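You operate a simulated robot arm through the tools that you are given. There is no shell and no other tool. Be economical: measure what you need, move in short steps, check, and stop when the job is done.

You are at the controls of a simulated robot arm. One attempt, no reset.

## Task
Seal the cream dumpling in the white press, then back on the board.
Fine: into the nest, slide in, one stroke, slide out, back where it lay; leave the other dumpling.
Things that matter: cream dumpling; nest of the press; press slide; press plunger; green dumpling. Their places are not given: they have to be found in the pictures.

The check looks at the end state, three seconds after you hand in, the way a careful person would. Anything else that was tipped, shoved, dropped, spilled or broken makes it a failure. Lids that push on must go on centred and level and be pressed home; caps that screw on are set level and turned clockwise until they are tight.

## Robot
A 6-joint arm with a two-finger parallel gripper, fixed in place. Base frame: the origin is at the foot of the arm, x ahead of it, y to its left, z up; the work surface is at about z = 0.922. Lengths are in m, angles in rad, forces in N, time in s.
With the tool pointing down near the work surface it reaches from about 0.22 to 0.62 m from the base axis. Its first joint turns from -1.152 to 1.152 rad. Payload 2.7 kg.
The tool frame sits at the grasp point between the pads (the TCP): z along the fingers, y along the line on which they close. The tips reach 0.023 m beyond it. Largest opening 0.094 m; finger width 0.038, thickness 0.01; the body of the gripper, 0.054 by 0.096 m, starts 0.039 m behind the TCP.
Orientation is told as [roll, pitch, yaw] about the base's x, y, z axes, in that order, counted from this pose: with the fingers straight down and closing along the base's y, the tool's x points along the base's -x, its y along +y and its z along -z.

## Interface
- The arm moves only by the tool servo_tool. Its argument "rows" is text: rows parted by semicolons, each of 7 numbers parted by spaces: the gripper command, from -1 (shut) to 1 (fully open), values between in proportion, then the shift along the tool's x, y, z in units of 40 mm (1.0 is 40 mm), then the turn, a rotation vector about the tool's x, y, z in units of 4 degrees (1.0 is 4 degrees). In form: claw dx dy dz ax ay az; .... A call has 1 to 10 rows; each row shifts and turns the commanded pose from where the row before left it, along the tool's axes as they then stand. A call with a number of a shift or a turn outside -1 to 1 is refused whole. Each row takes 0.2 s and may step no farther than 0.05 m and 0.15 rad from the row before; otherwise, or with a gripper value out of range, the whole call is refused. A pose out of reach is approached as far as the arm can. The call stops where the force on the tool passes 90 N (or 10 N more than at its start, if that is more) or the arm is blocked; 0.2 s more then pass. Each finger travels about 0.045 m/s and halts on what it meets, pressing with about 27 N; the grip force reading is that of the motor and also rises with nothing between the fingers. The clock runs only during rows and for 0.2 s after the last one: add rows that do not move to give the fingers time. The reply holds the time, the measured pose of the TCP, the force on the tool along the base axes, the opening and the grip force, in the units named above and with some noise, and new pictures: "views" is both (left out), scene, wrist or none.
- Cameras (640 x 400 px; columns grow to the right, rows downward): "scene" is fixed at [0.0789, -0.4287, 1.4188]; the picture's right is [0.78, -0.62, 0.00], its down [-0.27, -0.34, -0.90] and it looks along [0.56, 0.70, -0.43] (base axes); focal length 317 px, centre (320, 200). "wrist" rides on the gripper at [-0.039, 0, -0.044] in the tool frame; the picture's right is [0.00, -1.00, 0.00], its down [0.97, 0.00, -0.24] and it looks along [0.24, 0.00, 0.97] (tool axes); focal length 218 px, centre (320, 200).
- locate(camera, pixels): for up to 12 pixels [column, row] of the newest picture of that camera ("zoom" is the newest enlarged one), the place [x, y, z] in the base frame of the surface seen there, good to about 0.003 m. No time passes.
- inspect(camera, box): a new picture of the part [left, top, right, bottom] of that camera's present view, enlarged. No time passes.
- close_job(): hands the job in; it is judged then, once.

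Go step by step. Measure first, check grasps and placings, and put right what went wrong. The budget is 80 turns and 150 pictures, counting those below and the enlarged ones. Unless the task says otherwise, let go and move clear before handing in, and close with one line.

The tools are called as a command line: name --argument value ..., lists and objects as JSON in quotes. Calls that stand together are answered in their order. servo_tool: Moves the arm, as the interface text tells. Its arguments: {"type":"object","properties":{"rows":{"type":"string"},"views":{"type":"string","enum":["both","scene","wrist","none"]}},"required":["rows"]} The other tools are called the same way: locate (camera, pixels) gives the place of the surface under pixels of a picture; inspect (camera, box) takes an enlarged picture of a part of a camera's view; close_job () hands the job in.

At the start:

```text
time: 0.0
position: [0.3438, 0.097, 1.3038]
tool_rot: [0.002, -0.001, 0.001]
force: [0.4, 0.2, 0.5]
opening: 0.0938
grasp_force: 0.1
```

scene: 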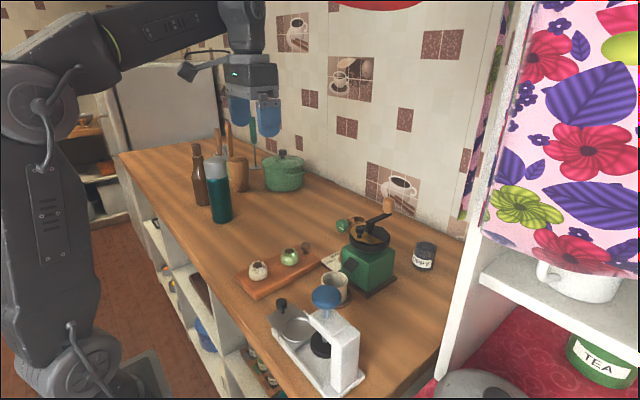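
wrist: 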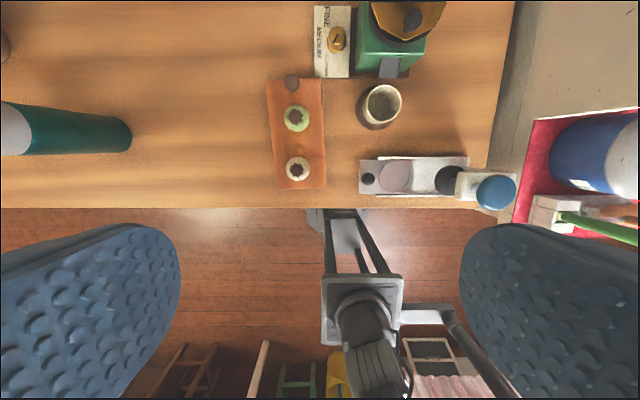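

The scene shows the cream dumpling near (258,270), the green one at (290,256), and the white press near (315,340). I'll enlarge both and measure.

inspect --camera "scene" --box '[230, 230, 390, 400]'

inspect --camera "wrist" --box '[250, 60, 530, 220]'

locate --camera "wrist" --pixels '[[298, 168], [297, 118], [292, 83], [395, 176], [368, 179], [447, 180], [495, 192], [360, 158], [362, 193], [466, 160], [275, 185], [380, 105]]'

locate --camera "scene" --pixels '[[258, 266], [290, 253], [281, 302], [295, 328], [327, 297], [320, 345], [343, 330], [258, 280], [280, 310], [325, 385], [305, 246], [335, 285]]'

```text
2.35 times, centred on (310, 315) of scene
```

zoom: 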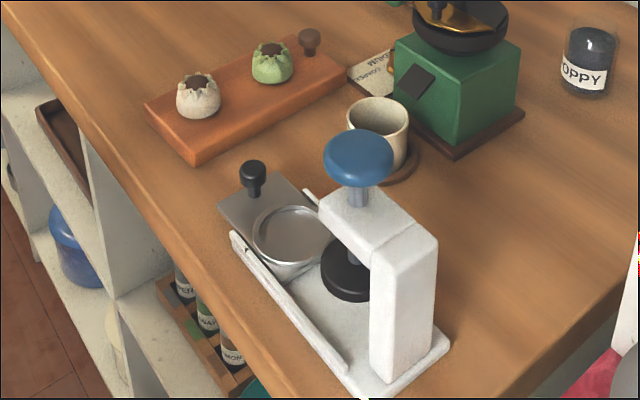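

```text
2.29 times, centred on (390, 140) of wrist
```

zoom: 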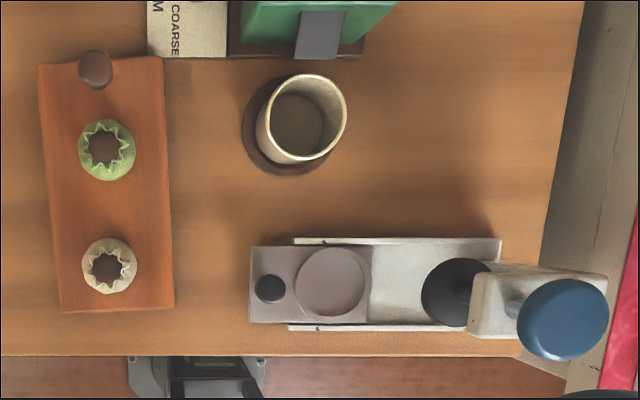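

```text
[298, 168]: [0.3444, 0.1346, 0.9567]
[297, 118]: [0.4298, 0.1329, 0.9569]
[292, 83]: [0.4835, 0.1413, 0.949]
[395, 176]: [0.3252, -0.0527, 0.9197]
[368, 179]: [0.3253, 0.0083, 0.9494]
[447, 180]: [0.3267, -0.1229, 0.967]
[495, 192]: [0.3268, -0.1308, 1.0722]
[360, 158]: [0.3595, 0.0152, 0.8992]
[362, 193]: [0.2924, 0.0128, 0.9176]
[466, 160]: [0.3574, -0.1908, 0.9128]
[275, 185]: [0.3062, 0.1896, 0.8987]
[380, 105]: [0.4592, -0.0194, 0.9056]
```

```text
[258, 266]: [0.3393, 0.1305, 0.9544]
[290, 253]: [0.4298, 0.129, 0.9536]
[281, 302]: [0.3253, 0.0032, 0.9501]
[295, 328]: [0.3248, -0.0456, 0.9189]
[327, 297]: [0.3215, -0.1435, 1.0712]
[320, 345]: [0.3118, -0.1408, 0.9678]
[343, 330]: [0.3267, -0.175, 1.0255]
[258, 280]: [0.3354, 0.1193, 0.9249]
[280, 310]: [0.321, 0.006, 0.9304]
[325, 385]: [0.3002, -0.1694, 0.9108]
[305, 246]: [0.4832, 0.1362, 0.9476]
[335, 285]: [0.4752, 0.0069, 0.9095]
```

The dumpling is at about (0.342,0.133), the nest at (0.325,-0.05), the slide knob at (0.325,0.006) and the plunger at (0.325,-0.135). Next I'll go down above the dumpling for a closer look.

servo_tool --rows "1 0 0.3 1 0 0 0; 1 0 0.3 1 0 0 0; 1 0 0.3 1 0 0 0; 1 0 0 1 0 0 0; 1 0 0 0.6 0 0 0; 1 0 0 0 0 0 0"

```text
time: 1.4
position: [0.3471, 0.1334, 1.1173]
tool_rot: [0.001, -0.001, 0.003]
force: [0.3, -0.5, -0.7]
opening: 0.0939
grasp_force: 0.1
```

scene: 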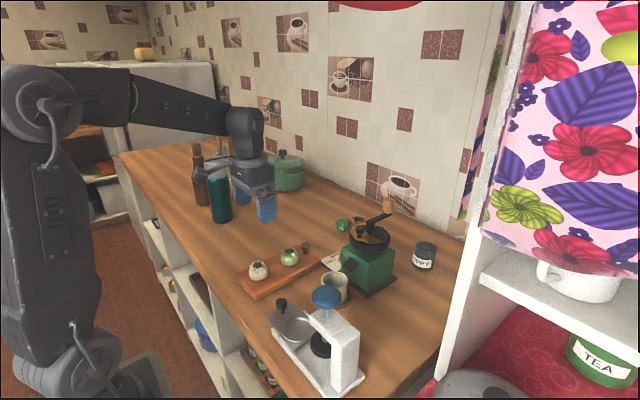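
wrist: 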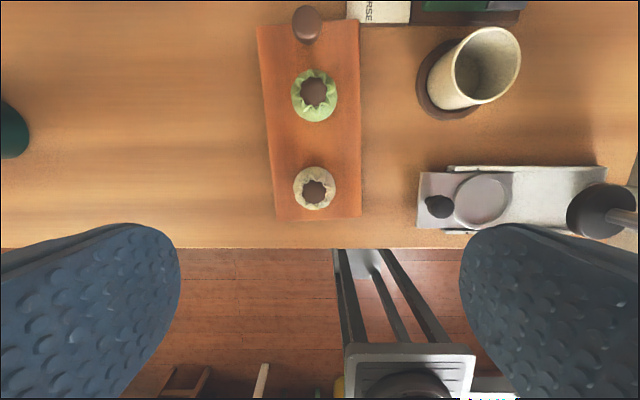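

The dumpling shows at (314,188) and the nest at (483,200). I'll measure the fine details from here.

locate --camera "wrist" --pixels '[[314, 191], [295, 188], [334, 188], [314, 168], [314, 206], [340, 215], [345, 140], [483, 200], [457, 200], [510, 200], [483, 175], [439, 206]]'

locate --camera "wrist" --pixels '[[425, 185], [425, 220], [540, 200], [570, 210], [600, 205], [460, 168], [450, 231], [380, 170], [400, 220], [278, 205], [483, 225], [314, 92]]'

inspect --camera "wrist" --box '[400, 140, 640, 250]'

inspect --camera "scene" --box '[230, 240, 310, 300]'

inspect --camera "scene" --box '[260, 280, 370, 400]'

```text
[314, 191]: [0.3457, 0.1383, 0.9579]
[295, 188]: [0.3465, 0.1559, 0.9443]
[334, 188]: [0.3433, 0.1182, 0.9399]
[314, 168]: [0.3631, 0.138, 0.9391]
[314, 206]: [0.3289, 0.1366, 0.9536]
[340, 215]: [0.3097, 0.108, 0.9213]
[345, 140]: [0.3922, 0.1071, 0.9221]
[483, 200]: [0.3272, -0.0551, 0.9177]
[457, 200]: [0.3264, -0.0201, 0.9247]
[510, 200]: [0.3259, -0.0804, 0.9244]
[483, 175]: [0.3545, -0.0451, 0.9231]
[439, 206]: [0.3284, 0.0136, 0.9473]
```

```text
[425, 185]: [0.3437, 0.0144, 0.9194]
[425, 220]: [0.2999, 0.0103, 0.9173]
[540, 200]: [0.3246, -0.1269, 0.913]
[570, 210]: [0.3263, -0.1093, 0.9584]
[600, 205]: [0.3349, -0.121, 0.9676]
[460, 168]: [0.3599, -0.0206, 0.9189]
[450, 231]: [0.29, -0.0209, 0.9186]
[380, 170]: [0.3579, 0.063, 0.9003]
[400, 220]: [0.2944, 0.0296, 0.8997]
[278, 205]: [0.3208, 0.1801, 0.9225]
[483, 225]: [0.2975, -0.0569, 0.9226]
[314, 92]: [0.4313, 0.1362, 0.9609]
```

```text
2.67 times, centred on (520, 195) of wrist
```

zoom: 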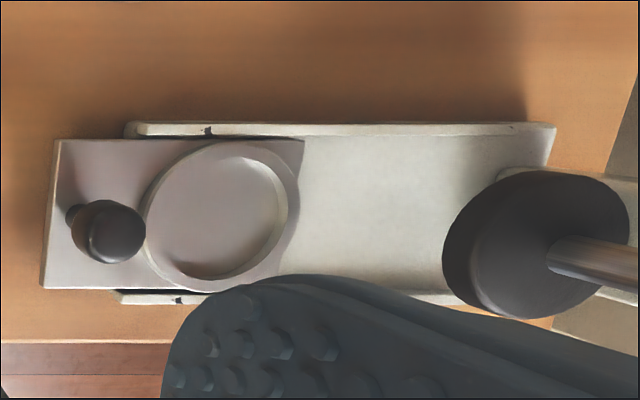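

```text
6.67 times, centred on (270, 270) of scene
```

zoom: 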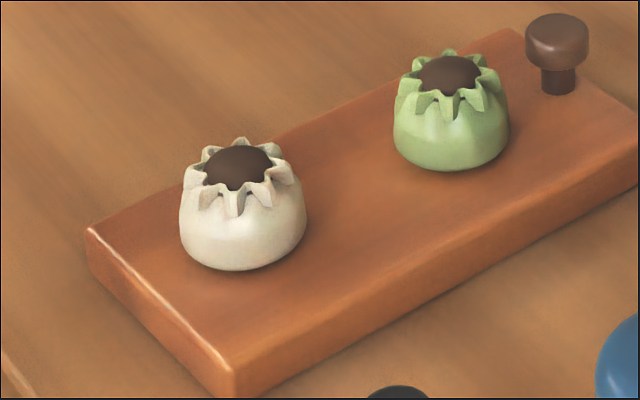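

```text
3.33 times, centred on (315, 340) of scene
```

zoom: 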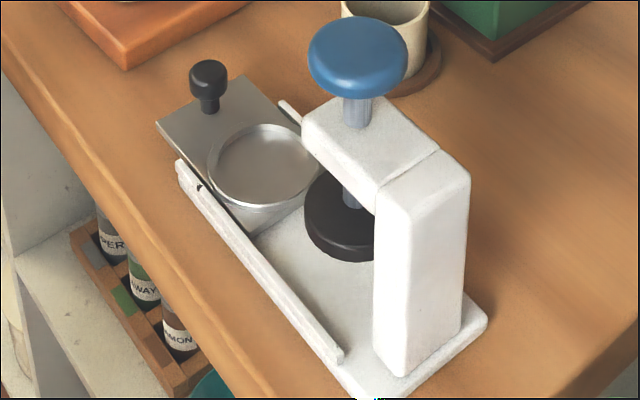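

Board top is at z 0.922, the dumpling is centred near (0.345,0.137) with its top at 0.957, and the nest is centred near (0.326,-0.05) with its rim at 0.9245. I still need the clearances around the press bracket and plunger, using the zoom.

locate --camera "zoom" --pixels '[[306, 130], [358, 101], [330, 120], [358, 25], [315, 60], [402, 60], [356, 118], [308, 225], [340, 245], [345, 190], [208, 65], [208, 105]]'

locate --camera "scene" --pixels '[[276, 302], [287, 302], [282, 298], [309, 322], [307, 317], [347, 297], [327, 290], [330, 310], [262, 312], [284, 344], [360, 372], [363, 385]]'

```text
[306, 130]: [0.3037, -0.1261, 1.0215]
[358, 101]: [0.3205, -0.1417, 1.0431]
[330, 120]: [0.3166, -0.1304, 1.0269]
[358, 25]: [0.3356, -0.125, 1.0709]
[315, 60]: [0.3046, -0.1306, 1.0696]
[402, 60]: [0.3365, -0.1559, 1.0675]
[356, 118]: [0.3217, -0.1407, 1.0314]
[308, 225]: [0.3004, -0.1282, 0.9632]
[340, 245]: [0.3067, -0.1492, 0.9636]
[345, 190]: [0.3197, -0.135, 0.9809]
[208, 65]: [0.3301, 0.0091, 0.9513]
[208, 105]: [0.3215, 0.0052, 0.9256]
```

```text
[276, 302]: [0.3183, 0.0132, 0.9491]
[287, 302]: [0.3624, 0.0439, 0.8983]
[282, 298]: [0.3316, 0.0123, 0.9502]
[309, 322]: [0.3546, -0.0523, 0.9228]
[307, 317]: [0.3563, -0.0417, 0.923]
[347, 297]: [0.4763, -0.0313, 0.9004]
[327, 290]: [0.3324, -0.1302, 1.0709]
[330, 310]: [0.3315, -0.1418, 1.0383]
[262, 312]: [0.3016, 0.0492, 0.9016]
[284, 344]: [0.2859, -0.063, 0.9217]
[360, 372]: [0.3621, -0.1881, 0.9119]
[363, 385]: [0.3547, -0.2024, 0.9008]
```

The plunger axis is about (0.325,-0.137), the bracket front is at y -0.122 and the blue knob top at 1.071. The gripper body is tight along y there, so I'll yaw 90° to close along x, with the camera kept on the +y side.

servo_tool --rows "1 0 0 0 0 0 -1;1 0 0 0 0 0 -1;1 0 0 0 0 0 -1;1 0 0 0 0 0 -1;1 0 0 0 0 0 -1;1 0 0 0 0 0 -1;1 0 0 0 0 0 -1;1 0 0 0 0 0 -1;1 0 0 0 0 0 -1;1 0 0 0 0 0 -1" --views "none"

servo_tool --rows "1 0 0 0 0 0 -1;1 0 0 0 0 0 -1;1 0 0 0 0 0 -1;1 0 0 0 0 0 -1;1 0 0 0 0 0 -1;1 0 0 0 0 0 -1;1 0 0 0 0 0 -1;1 0 0 0 0 0 -1;1 0 0 0 0 0 -1;1 0 0 0 0 0 -1" --views "none"

servo_tool --rows "1 0 0 0 0 0 -1;1 0 0 0 0 0 -1;1 0 0 0 0 0 -0.5;0.5 0 0 0 0 0 0;0.5 0 0 0 0 0 0"

```text
time: 3.6
position: [0.3469, 0.1333, 1.1197]
tool_rot: [0.003, -0.002, 0.7]
force: [0.0, -1.0, -1.6]
opening: 0.0939
grasp_force: 0.1
```

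```text
time: 5.8
position: [0.343, 0.1326, 1.1192]
tool_rot: [-0.002, -0.003, 1.399]
force: [0.2, 0.4, 0.4]
opening: 0.0939
grasp_force: 0.0
```

```text
time: 7.0
position: [0.3449, 0.133, 1.1188]
tool_rot: [-0.003, -0.004, 1.573]
force: [-0.9, 0.6, -0.3]
opening: 0.0704
grasp_force: 0.0
```

scene: 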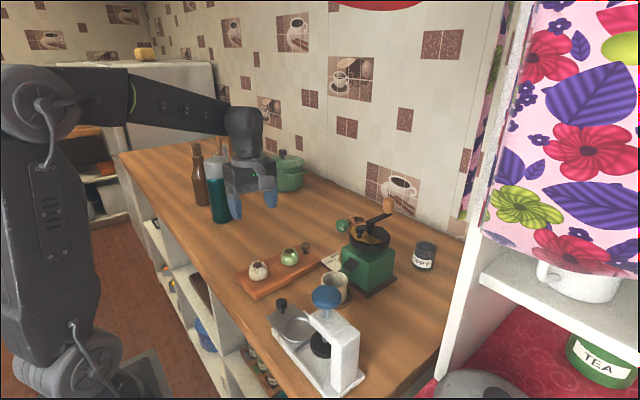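
wrist: 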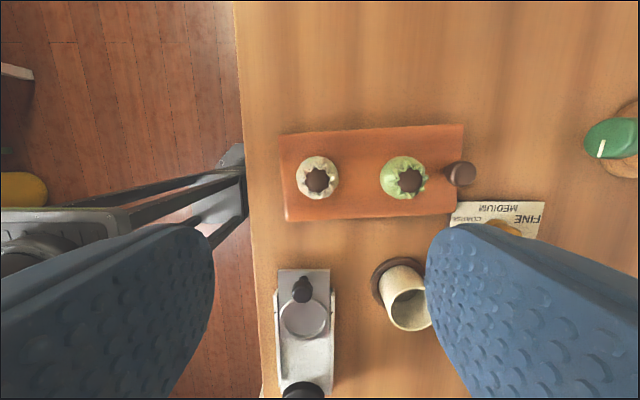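

Yaw is 1.573 and the cream dumpling shows at (317,177) in the wrist view. I'll re-measure its outline from here.

locate --camera "wrist" --pixels '[[317, 180], [298, 177], [337, 177], [317, 158], [317, 197], [404, 180], [303, 285], [303, 320], [281, 318], [327, 318], [303, 300], [303, 335]]'

inspect --camera "wrist" --box '[260, 120, 420, 220]'

```text
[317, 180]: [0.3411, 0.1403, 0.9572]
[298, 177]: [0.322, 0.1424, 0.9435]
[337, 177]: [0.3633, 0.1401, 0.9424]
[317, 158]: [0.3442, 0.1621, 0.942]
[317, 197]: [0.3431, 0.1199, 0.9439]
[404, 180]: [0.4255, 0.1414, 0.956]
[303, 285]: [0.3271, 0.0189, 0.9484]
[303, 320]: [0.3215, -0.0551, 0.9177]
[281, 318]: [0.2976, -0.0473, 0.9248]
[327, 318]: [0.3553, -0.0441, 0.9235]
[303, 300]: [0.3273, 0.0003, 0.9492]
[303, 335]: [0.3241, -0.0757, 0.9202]
```

```text
4.00 times, centred on (340, 170) of wrist
```

zoom: 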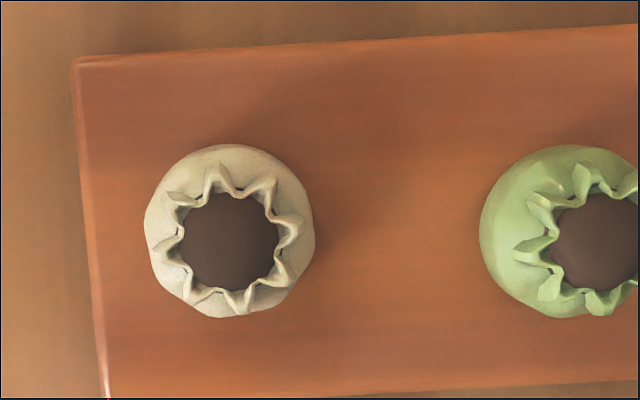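

The dumpling centre is about (0.343,0.139) with a diameter of 0.042. I'll descend to just above it and check alignment.

servo_tool --rows "0.5 -0.15 0.05 1 0 0 0;0.5 0 0 1 0 0 0;0.5 0 0 0.8 0 0 0;0.5 0 0 0 0 0 0;0.5 0 0 0 0 0 0"

inspect --camera "scene" --box '[200, 190, 340, 300]'

```text
time: 8.2
position: [0.3419, 0.1391, 1.0083]
tool_rot: [0.0, -0.003, 1.572]
force: [-0.6, 0.5, -0.4]
opening: 0.0705
grasp_force: 0.1
```

scene: 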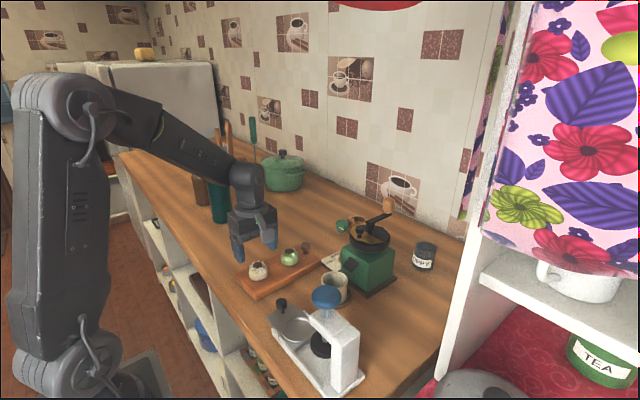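
wrist: 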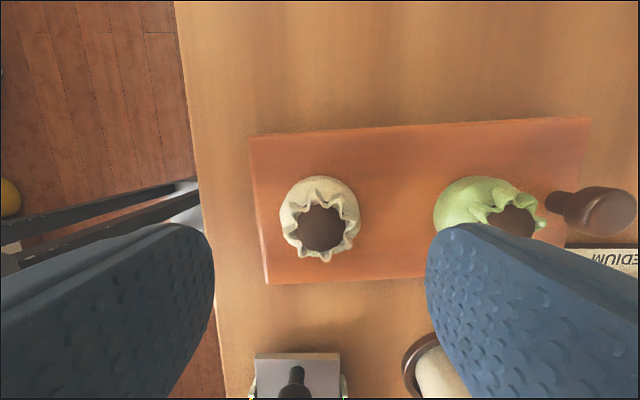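

```text
3.64 times, centred on (270, 245) of scene
```

zoom: 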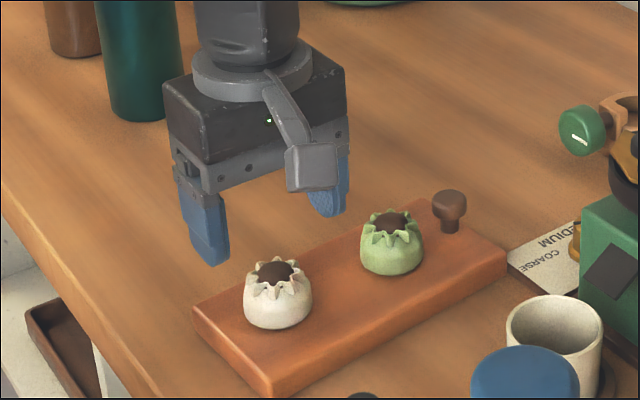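

The fingers straddle the dumpling at (322,228), but the scene zoom shows a block hanging off the gripper at (310,165). I need to know where it sits before using it near the press.

locate --camera "zoom" --pixels '[[312, 168], [310, 188], [290, 168], [334, 168], [285, 110], [210, 255], [328, 210], [250, 160], [170, 150], [345, 125], [275, 295], [265, 120]]'

locate --camera "wrist" --pixels '[[322, 228], [282, 220], [360, 220], [322, 178], [322, 262]]'

```text
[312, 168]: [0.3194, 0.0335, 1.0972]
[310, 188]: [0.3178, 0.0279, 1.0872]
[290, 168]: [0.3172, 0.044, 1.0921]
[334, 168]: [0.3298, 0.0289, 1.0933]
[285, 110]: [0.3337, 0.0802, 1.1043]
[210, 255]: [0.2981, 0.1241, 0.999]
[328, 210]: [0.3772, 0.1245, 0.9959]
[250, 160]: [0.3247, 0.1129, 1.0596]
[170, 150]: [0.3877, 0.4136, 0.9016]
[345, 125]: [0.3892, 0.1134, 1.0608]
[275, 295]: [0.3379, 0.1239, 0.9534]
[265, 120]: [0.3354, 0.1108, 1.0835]
```

```text
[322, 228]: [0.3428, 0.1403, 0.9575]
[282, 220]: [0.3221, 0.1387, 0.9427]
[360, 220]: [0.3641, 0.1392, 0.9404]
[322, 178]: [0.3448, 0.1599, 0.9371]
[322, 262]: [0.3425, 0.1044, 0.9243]
```

The block sits 0.11 m along tool +x and about 0.08 above the TCP, so at this yaw it would hit the plunger. I'll turn to yaw -90°, which puts the block on the +y side.

servo_tool --rows "0.5 0 0 -0.5 0 0 1;0.5 0 0 -0.5 0 0 1;0.5 0 0 0 0 0 1;0.5 0 0 0 0 0 1;0.5 0 0 0 0 0 1;0.5 0 0 0 0 0 1;0.5 0 0 0 0 0 1;0.5 0 0 0 0 0 1;0.5 0 0 0 0 0 1;0.5 0 0 0 0 0 1" --views "none"

servo_tool --rows "0.5 0 0 0 0 0 1;0.5 0 0 0 0 0 1;0.5 0 0 0 0 0 1;0.5 0 0 0 0 0 1;0.5 0 0 0 0 0 1;0.5 0 0 0 0 0 1;0.5 0 0 0 0 0 1;0.5 0 0 0 0 0 1;0.5 0 0 0 0 0 1;0.5 0 0 0 0 0 1" --views "none"

servo_tool --rows "0.5 0 0 0 0 0 1;0.5 0 0 0 0 0 1;0.5 0 0 0 0 0 1;0.5 0 0 0 0 0 1;0.5 0 0 0 0 0 1;0.5 0 0 0 0 0 1;0.5 0 0 0 0 0 1;0.5 0 0 0 0 0 1;0.5 0 0 0 0 0 1;0.5 0 0 0 0 0 1" --views "none"

servo_tool --rows "0.5 0 0 0 0 0 1;0.5 0 0 0 0 0 1;0.5 0 0 0 0 0 1;0.5 0 0 0 0 0 1;0.5 0 0 0 0 0 1;0.5 0 0 0 0 0 1;0.5 0 0 0 0 0 1;0.5 0 0 0 0 0 1;0.5 0 0 0 0 0 1;0.5 0 0 0 0 0 1" --views "none"

servo_tool --rows "0.5 0 0 0 0 0 1;0.5 0 0 0 0 0 1;0.5 0 0 0 0 0 1;0.5 0 0 0 0 0 1;0.5 0 0 0 0 0 1;0.5 0 0 0 0 0 0;0.5 0 0 0 0 0 0"

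```text
time: 10.4
position: [0.3428, 0.1396, 1.0461]
tool_rot: [-0.001, -0.002, 0.874]
force: [-0.1, 0.3, 0.3]
opening: 0.0705
grasp_force: 0.0
```

```text
time: 12.6
position: [0.3449, 0.139, 1.0465]
tool_rot: [0.002, -0.001, 0.174]
force: [-0.8, 1.4, 0.1]
opening: 0.0705
grasp_force: 0.2
```

```text
time: 14.8
position: [0.3435, 0.1395, 1.0479]
tool_rot: [0.003, 0.0, -0.522]
force: [-0.4, 0.2, 0.5]
opening: 0.0706
grasp_force: 0.0
```

```text
time: 17.0
position: [0.3433, 0.139, 1.0463]
tool_rot: [0.003, 0.001, -1.223]
force: [0.2, -0.9, -0.3]
opening: 0.0704
grasp_force: 0.1
```

```text
time: 18.6
position: [0.343, 0.141, 1.0474]
tool_rot: [0.002, 0.003, -1.57]
force: [-0.3, 0.4, -0.9]
opening: 0.0706
grasp_force: 0.1
```

scene: 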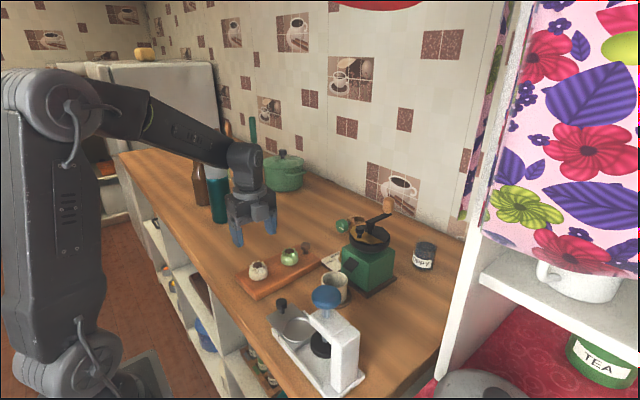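
wrist: 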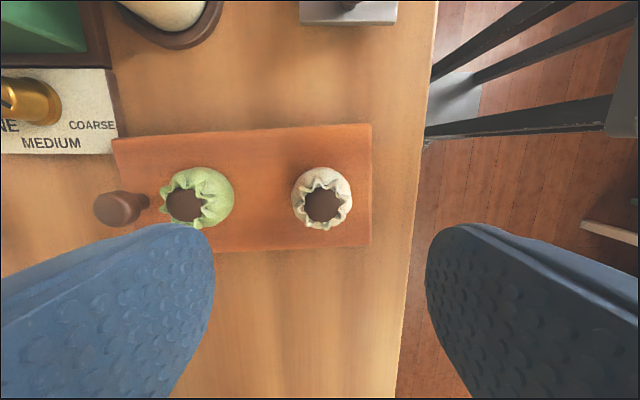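

Yaw is -1.57, the dumpling is centred at column 322, and the block is now on the far side. I'll measure once more from here.

locate --camera "wrist" --pixels '[[322, 205], [292, 197], [352, 197], [322, 168], [322, 227], [340, 10], [303, 10], [395, 10], [380, 180]]'

```text
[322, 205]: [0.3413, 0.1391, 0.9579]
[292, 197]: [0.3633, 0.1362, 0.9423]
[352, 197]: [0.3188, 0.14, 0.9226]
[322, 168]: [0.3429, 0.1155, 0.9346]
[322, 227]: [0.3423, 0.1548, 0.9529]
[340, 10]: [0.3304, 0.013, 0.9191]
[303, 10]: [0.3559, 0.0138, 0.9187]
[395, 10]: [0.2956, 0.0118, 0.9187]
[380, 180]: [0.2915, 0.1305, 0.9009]
```

The dumpling centre is (0.342,0.138), with the TCP over it. I'll go down to z 0.955 and then close.

servo_tool --rows "0.5 -0.03 -0.02 0.8 0 0 0;0.5 0 0 0.8 0 0 0;0.5 0 0 0.7 0 0 0;0.5 0 0 0 0 0 0"

inspect --camera "scene" --box '[200, 200, 340, 300]'

```text
time: 19.6
position: [0.341, 0.1375, 0.9572]
tool_rot: [0.001, 0.002, -1.57]
force: [-0.5, 0.0, 0.0]
opening: 0.0706
grasp_force: 0.0
```

scene: 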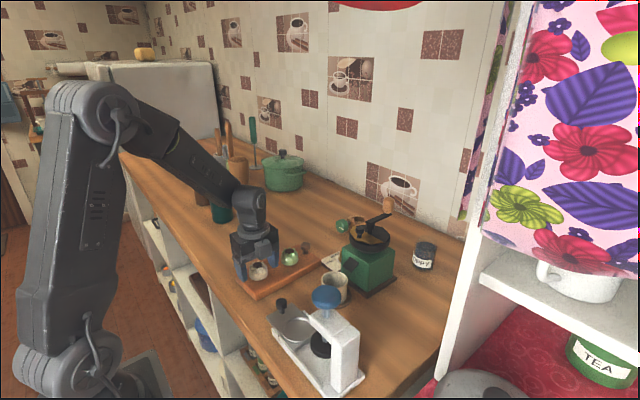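
wrist: 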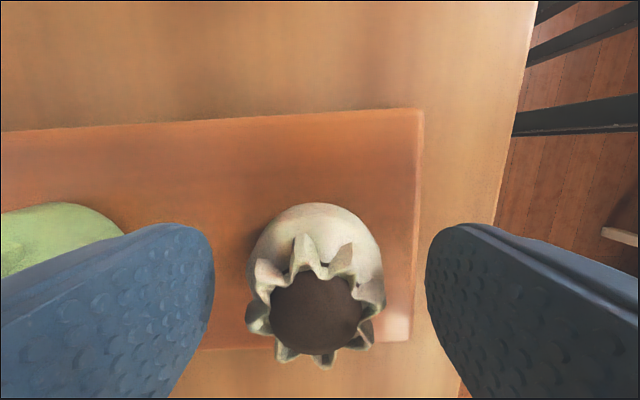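

```text
4.00 times, centred on (270, 250) of scene
```

zoom: 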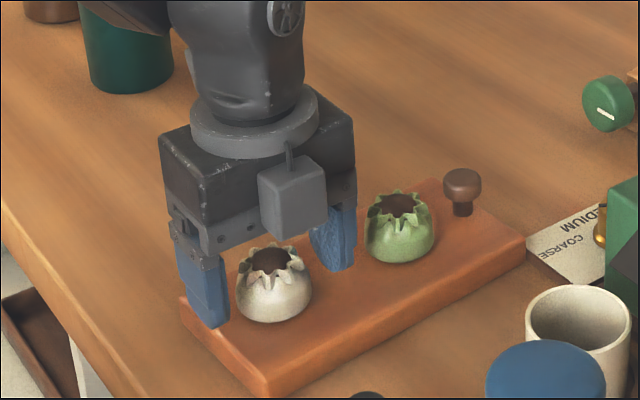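

The fingers are clear on both sides with no contact. There's a camera block on the near side too, so I'll measure it while closing gently to about the dumpling's width.

locate --camera "zoom" --pixels '[[275, 190], [290, 235], [262, 180], [325, 180], [290, 162], [272, 215], [300, 180], [324, 220], [275, 232]]'

servo_tool --rows "0.2 0 0 0 0 0 0;0 0 0 0 0 0 0;-0.15 0 0 0 0 0 0;-0.15 0 0 0 0 0 0;-0.15 0 0 0 0 0 0" --views "wrist"

```text
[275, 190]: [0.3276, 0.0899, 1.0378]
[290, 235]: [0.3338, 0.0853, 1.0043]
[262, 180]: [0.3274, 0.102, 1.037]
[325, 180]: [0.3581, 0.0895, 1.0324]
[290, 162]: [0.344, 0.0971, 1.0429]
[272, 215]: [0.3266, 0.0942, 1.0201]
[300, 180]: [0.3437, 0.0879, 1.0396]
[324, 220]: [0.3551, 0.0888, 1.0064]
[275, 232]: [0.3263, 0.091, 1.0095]
```

```text
time: 20.8
position: [0.3413, 0.1364, 0.9552]
tool_rot: [0.002, 0.002, -1.568]
force: [-0.1, 0.3, 0.1]
opening: 0.0438
grasp_force: 5.8
```

wrist: 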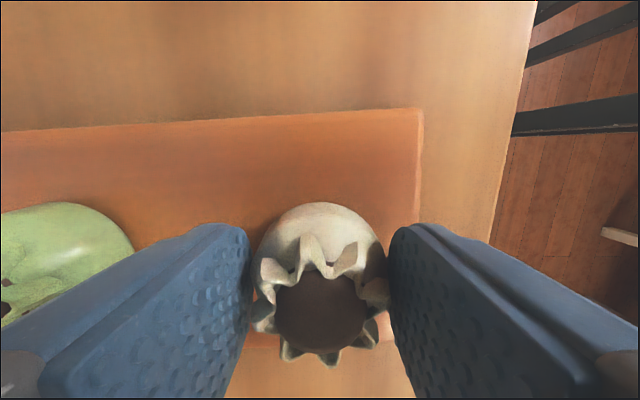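

Grip contact is at opening 0.0438 with 5.8 N, a light hold. The camera block reaches 0.053 toward -y at TCP+0.047, which clears the bracket at the nest. I'll firm up slightly and lift.

servo_tool --rows "-0.25 0 0 0 0 0 0;-0.25 0 0 0 0 0 0;-0.25 0 0 -0.3 0 0 0;-0.25 0 0 -0.6 0 0 0;-0.25 0 0 -0.6 0 0 0;-0.25 0 0 0 0 0 0"

```text
time: 22.2
position: [0.3434, 0.1366, 1.0167]
tool_rot: [0.002, 0.001, -1.569]
force: [0.8, 0.1, 0.0]
opening: 0.044
grasp_force: 5.5
```

scene: 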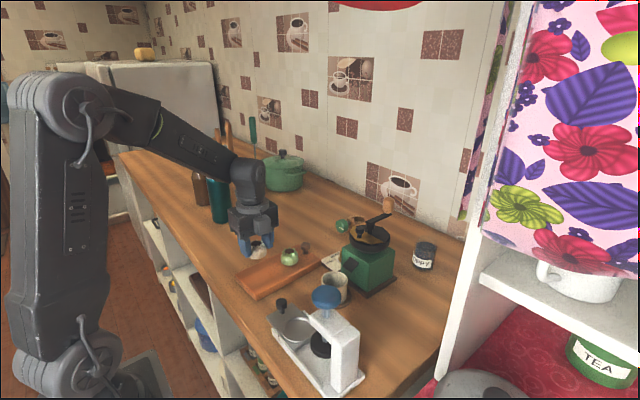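
wrist: 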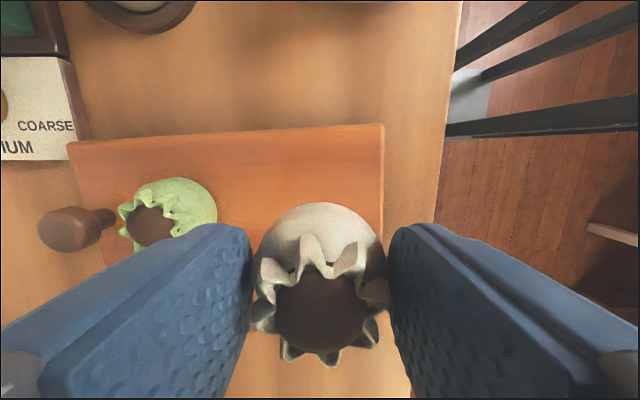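

The dumpling is held and lifted clear, and the green one is untouched. I'll carry it over the nest.

servo_tool --rows "-0.25 -0.8 0 0 0 0 0;-0.25 -0.8 0 0 0 0 0;-0.25 -0.8 -0.1 0 0 0 0;-0.25 -0.8 -0.1 0 0 0 0;-0.25 -0.8 -0.1 0 0 0 0;-0.25 -0.7 -0.1 0 0 0 0;-0.25 0 0 0 0 0 0;-0.25 0 0 0 0 0 0"

inspect --camera "scene" --box '[240, 230, 380, 400]'

```text
time: 24.0
position: [0.3298, -0.0486, 1.0165]
tool_rot: [0.001, 0.003, -1.568]
force: [-1.0, -0.9, -0.6]
opening: 0.0441
grasp_force: 6.2
```

scene: 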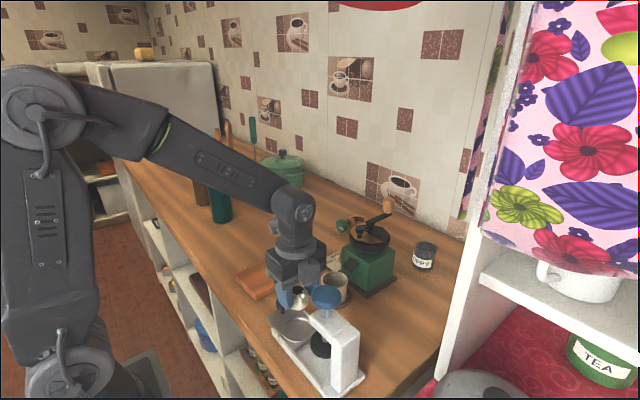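
wrist: 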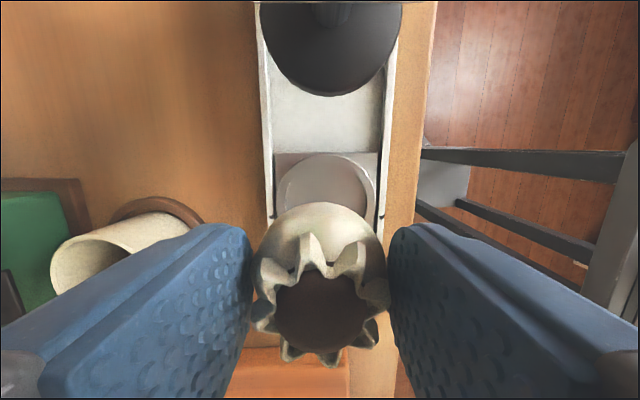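

```text
2.35 times, centred on (310, 315) of scene
```

zoom: 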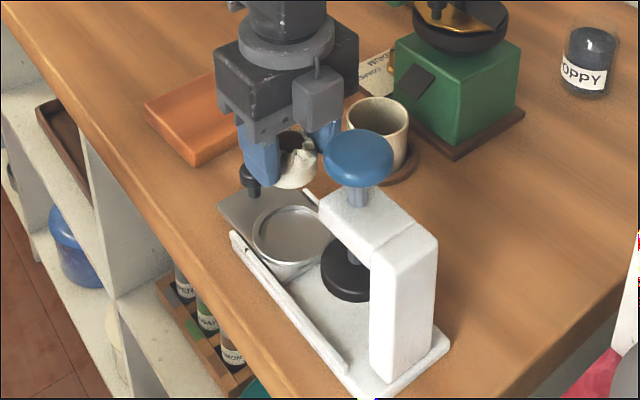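

The wrist view shows the nest rim around (327,185), slightly right of the dumpling. I'll measure its edges again.

locate --camera "wrist" --pixels '[[278, 190], [375, 190], [282, 190], [371, 190], [327, 156], [327, 165], [268, 180], [386, 180], [330, 85], [265, 30], [398, 30], [262, 180]]'

inspect --camera "wrist" --box '[240, 100, 400, 220]'

locate --camera "scene" --pixels '[[281, 328], [309, 322], [289, 321], [300, 343], [295, 330], [301, 320], [297, 304]]'

```text
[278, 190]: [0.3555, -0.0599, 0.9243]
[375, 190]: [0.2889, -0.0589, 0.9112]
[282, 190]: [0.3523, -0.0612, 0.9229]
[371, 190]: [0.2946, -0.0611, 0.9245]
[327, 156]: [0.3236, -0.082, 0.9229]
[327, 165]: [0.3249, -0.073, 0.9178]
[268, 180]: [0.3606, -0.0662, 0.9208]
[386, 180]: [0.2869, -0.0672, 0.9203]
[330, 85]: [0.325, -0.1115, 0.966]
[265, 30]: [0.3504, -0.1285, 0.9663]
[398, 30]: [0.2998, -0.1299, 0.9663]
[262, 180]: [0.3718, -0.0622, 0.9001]
```

```text
3.33 times, centred on (320, 160) of wrist
```

zoom: 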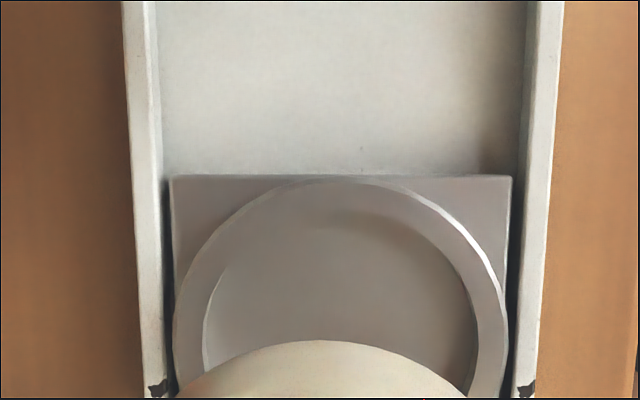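

```text
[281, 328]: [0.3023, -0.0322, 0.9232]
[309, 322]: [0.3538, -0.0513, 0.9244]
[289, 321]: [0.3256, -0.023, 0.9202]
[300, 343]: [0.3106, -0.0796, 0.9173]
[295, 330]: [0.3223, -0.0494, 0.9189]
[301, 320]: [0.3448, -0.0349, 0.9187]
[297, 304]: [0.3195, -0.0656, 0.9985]
```

The nest centre is about (0.3245,-0.051), so I'll shift 4 mm in -x and descend nearly into it.

servo_tool --rows "-0.25 -0.03 -0.1 0.3 0 0 0;-0.25 0 0 0.4 0 0 0;-0.25 0 0 0.4 0 0 0;-0.25 0 0 0.3 0 0 0;-0.25 0 0 0 0 0 0;-0.25 0 0 0 0 0 0"

inspect --camera "scene" --box '[260, 260, 360, 350]'

```text
time: 25.4
position: [0.3236, -0.0509, 0.9571]
tool_rot: [0.001, 0.003, -1.568]
force: [-0.2, 0.2, -0.6]
opening: 0.0439
grasp_force: 5.8
```

scene: 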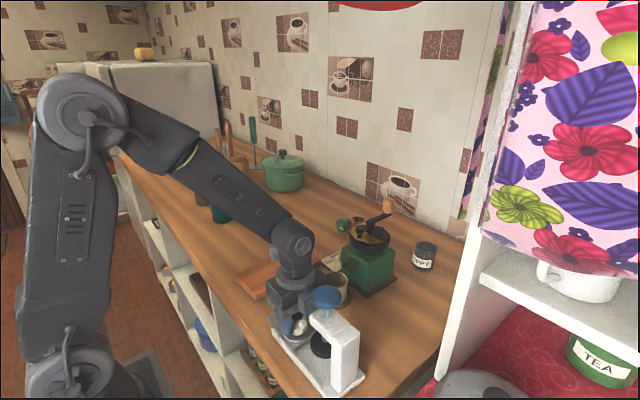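
wrist: 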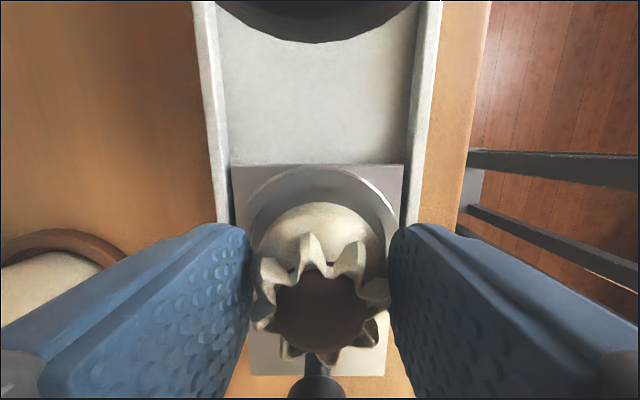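

```text
4.44 times, centred on (310, 305) of scene
```

zoom: 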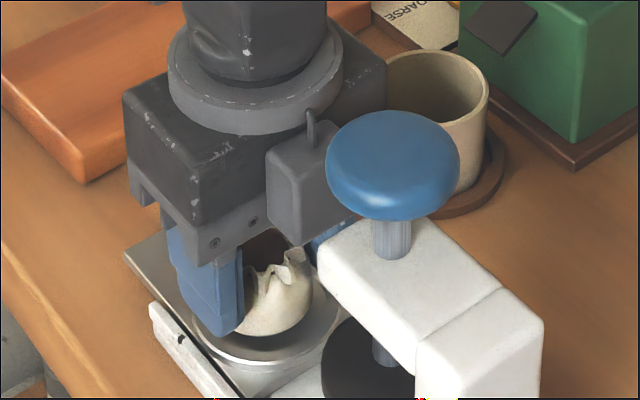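

It's well centred over the nest, with the rim visible evenly around it. I'll lower the last few millimetres while watching the force.

servo_tool --rows "-0.25 0 -0.02 0.05 0 0 0;-0.25 0 0 0.05 0 0 0;-0.25 0 0 0 0 0 0" --views "none"

inspect --camera "scene" --box '[280, 300, 330, 350]'

```text
time: 26.2
position: [0.3233, -0.052, 0.954]
tool_rot: [0.002, 0.003, -1.57]
force: [-0.3, 0.5, -0.3]
opening: 0.0441
grasp_force: 5.8
```

```text
8.00 times, centred on (305, 325) of scene
```

zoom: 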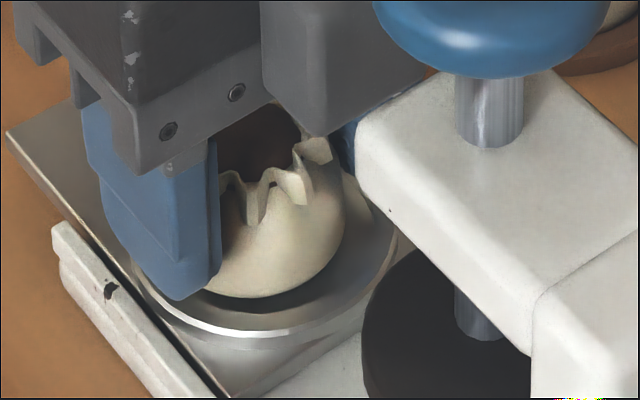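

It looks a few millimetres above the nest floor with no contact force yet. I'll continue down in small steps.

servo_tool --rows "-0.25 0 0 0.04 0 0 0;-0.25 0 0 0.04 0 0 0;-0.25 0 0 0 0 0 0" --views "none"

inspect --camera "scene" --box '[280, 300, 330, 350]'

```text
time: 27.0
position: [0.3236, -0.052, 0.9525]
tool_rot: [0.004, 0.002, -1.57]
force: [1.1, 1.0, 6.3]
opening: 0.0444
grasp_force: 6.1
```

```text
8.00 times, centred on (305, 325) of scene
```

zoom: 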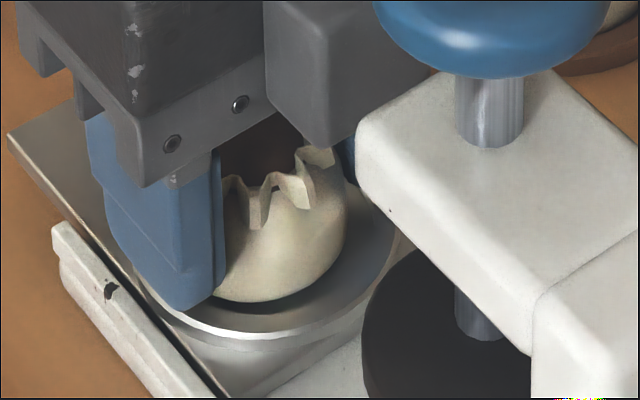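

Contact shows at 6.3 N, so the dumpling is on the nest floor. I'll open gently and rise.

servo_tool --rows "-0.05 0 0 -0.02 0 0 0;0.1 0 0 0 0 0 0;0.3 0 0 0 0 0 0;0.3 0 0 0 0 0 0;0.3 0 0 -0.5 0 0 0;0.3 0 0 -0.8 0 0 0;0.3 0 0 -0.5 0 0 0;0.3 0 0 0 0 0 0"

inspect --camera "scene" --box '[260, 270, 360, 370]'

```text
time: 28.8
position: [0.325, -0.0519, 1.0252]
tool_rot: [0.001, 0.002, -1.571]
force: [-0.4, 0.3, 0.0]
opening: 0.061
grasp_force: 0.1
```

scene: 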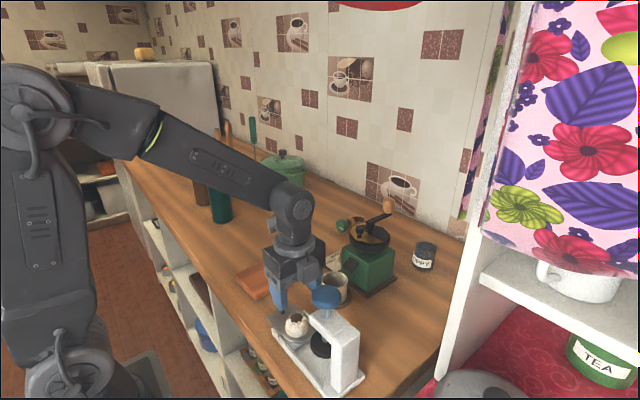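
wrist: 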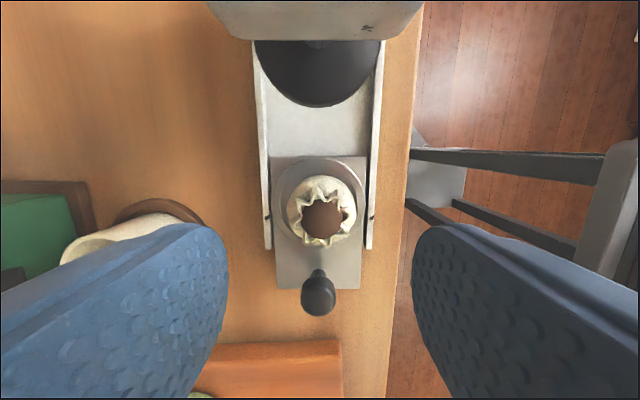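

```text
4.00 times, centred on (310, 320) of scene
```

zoom: 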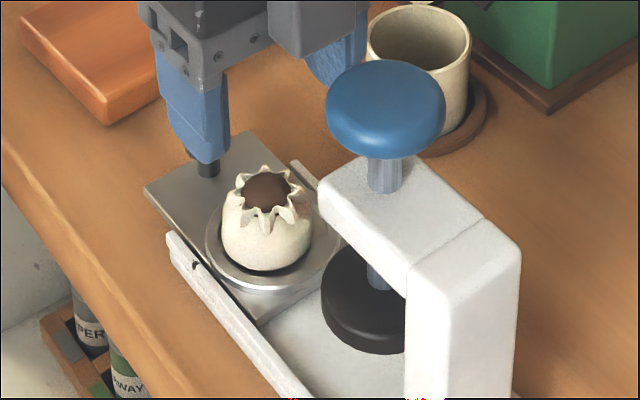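

The dumpling sits upright in the nest at (322,210). I'll measure its centre, the knob, and the plunger.

locate --camera "wrist" --pixels '[[322, 215], [289, 210], [355, 210], [322, 178], [318, 290], [318, 275], [303, 293], [335, 293], [318, 312], [317, 100], [256, 45], [380, 45]]'

locate --camera "zoom" --pixels '[[323, 305], [350, 350], [330, 275], [378, 280], [320, 205], [375, 180], [385, 70], [345, 165], [265, 180], [210, 170], [410, 265], [325, 180]]'

```text
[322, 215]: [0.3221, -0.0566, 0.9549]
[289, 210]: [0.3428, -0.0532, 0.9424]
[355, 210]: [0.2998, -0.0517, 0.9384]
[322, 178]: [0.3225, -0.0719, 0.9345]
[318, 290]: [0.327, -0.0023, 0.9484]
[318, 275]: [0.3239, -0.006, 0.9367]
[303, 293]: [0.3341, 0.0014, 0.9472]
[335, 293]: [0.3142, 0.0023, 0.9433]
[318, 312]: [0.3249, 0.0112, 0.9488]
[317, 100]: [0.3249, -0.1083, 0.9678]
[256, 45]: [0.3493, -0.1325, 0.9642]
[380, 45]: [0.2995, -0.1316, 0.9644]
```

```text
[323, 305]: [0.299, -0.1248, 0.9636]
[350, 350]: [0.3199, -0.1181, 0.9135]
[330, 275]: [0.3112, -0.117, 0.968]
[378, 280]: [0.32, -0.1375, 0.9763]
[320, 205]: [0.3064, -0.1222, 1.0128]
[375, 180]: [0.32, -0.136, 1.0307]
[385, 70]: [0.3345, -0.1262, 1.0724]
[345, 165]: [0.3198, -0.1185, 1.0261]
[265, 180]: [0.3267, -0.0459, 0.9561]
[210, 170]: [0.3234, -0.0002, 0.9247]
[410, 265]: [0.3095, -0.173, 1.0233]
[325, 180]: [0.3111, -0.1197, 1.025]
```

The dumpling is centred within 3 mm, the slide knob is at y≈0.003 and the plunger axis at y≈-0.136, so travel is about 0.085. I'll close the fingers, go behind the knob, lower, and push it toward -y.

servo_tool --rows "0 0.8 0 0 0 0 0;-1 0.8 0 0 0 0 0;-1 0.8 0 0 0 0 0;-1 0 0 0 0 0 0;-1 0 0 0 0 0 0;-1 0 0 0.8 0 0 0;-1 0 0 0.9 0 0 0;-1 0 0 0 0 0 0"

inspect --camera "scene" --box '[240, 250, 360, 370]'

```text
time: 30.6
position: [0.3241, 0.0408, 0.9553]
tool_rot: [0.001, 0.002, -1.569]
force: [-0.2, -1.3, -0.9]
opening: 0.0
grasp_force: 27.2
```

scene: 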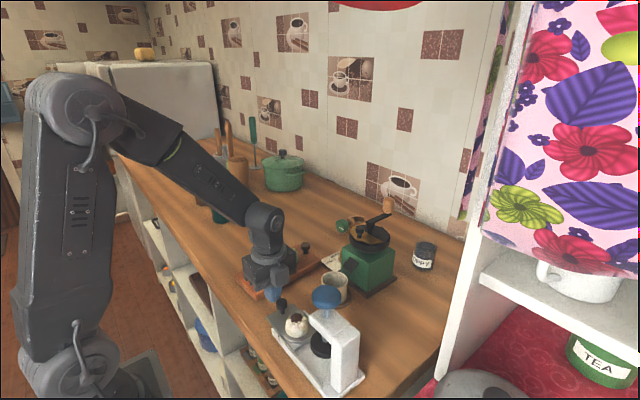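
wrist: 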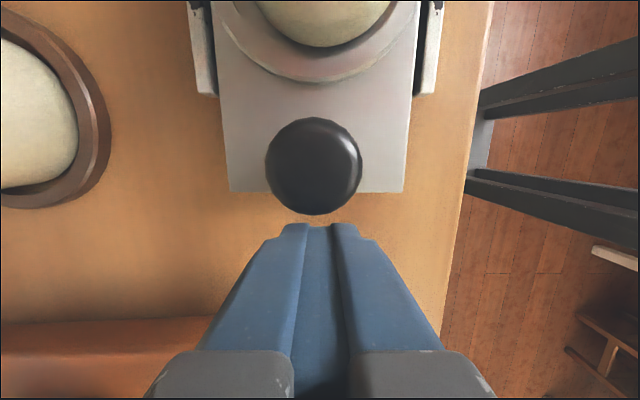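

```text
3.33 times, centred on (300, 310) of scene
```

zoom: 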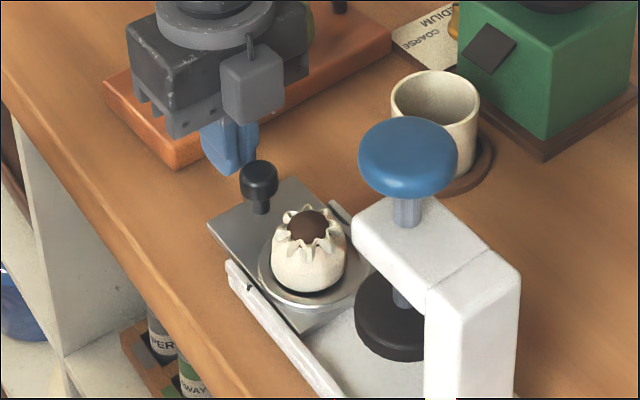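

The closed fingers line up behind the knob. I'll push gently in -y, most of the way first.

servo_tool --rows "-1 -0.2 0 0 0 0 0;-1 -0.2 0 0 0 0 0;-1 -0.2 0 0 0 0 0;-1 -0.2 0 0 0 0 0;-1 -0.2 0 0 0 0 0;-1 -0.2 0 0 0 0 0;-1 -0.2 0 0 0 0 0;-1 -0.2 0 0 0 0 0;-1 -0.2 0 0 0 0 0;-1 0 0 0 0 0 0"

inspect --camera "scene" --box '[260, 260, 380, 390]'

```text
time: 32.8
position: [0.3219, -0.0275, 0.9552]
tool_rot: [0.001, 0.002, -1.57]
force: [-0.2, 0.6, -0.4]
opening: 0.0
grasp_force: 27.0
```

scene: 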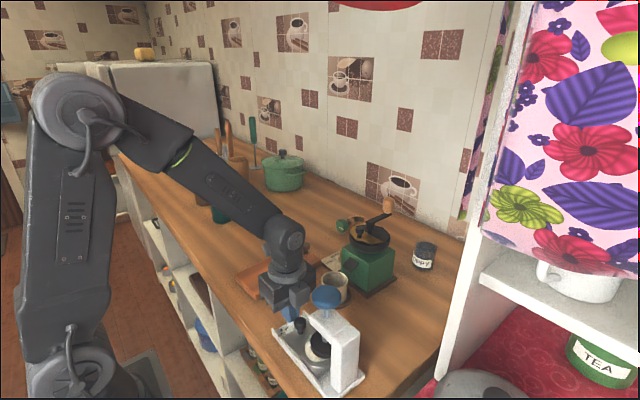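
wrist: 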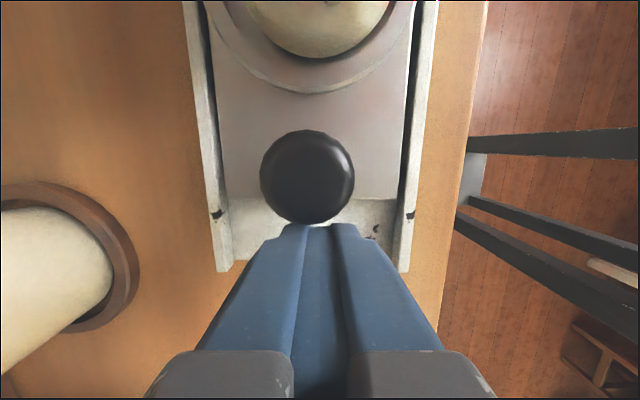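

```text
3.08 times, centred on (320, 325) of scene
```

zoom: 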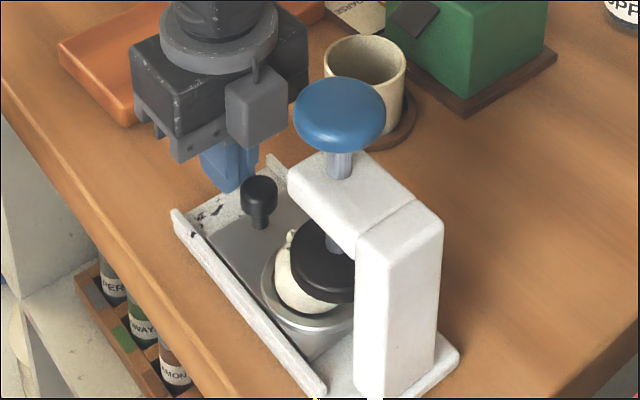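

The slide moved freely and the dumpling is partly under the plunger. I'll continue in finer steps until the stop.

servo_tool --rows "-1 -0.1 0 0 0 0 0;-1 -0.1 0 0 0 0 0;-1 -0.1 0 0 0 0 0;-1 -0.1 0 0 0 0 0;-1 -0.1 0 0 0 0 0;-1 0 0 0 0 0 0"

inspect --camera "scene" --box '[260, 260, 380, 390]'

```text
time: 34.2
position: [0.322, -0.0456, 0.9555]
tool_rot: [-0.001, 0.003, -1.569]
force: [-1.4, 8.6, 0.6]
opening: 0.0
grasp_force: 26.4
```

scene: 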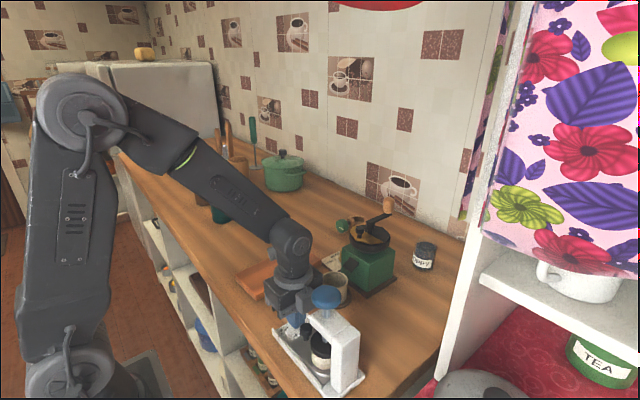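
wrist: 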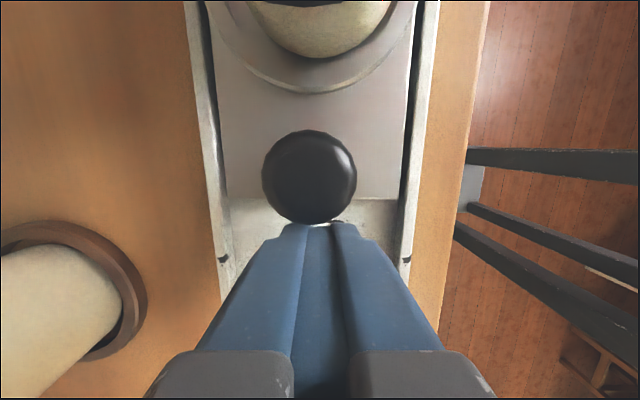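

```text
3.08 times, centred on (320, 325) of scene
```

zoom: 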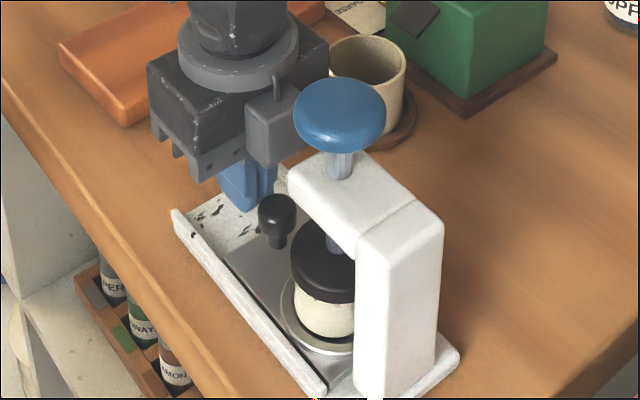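

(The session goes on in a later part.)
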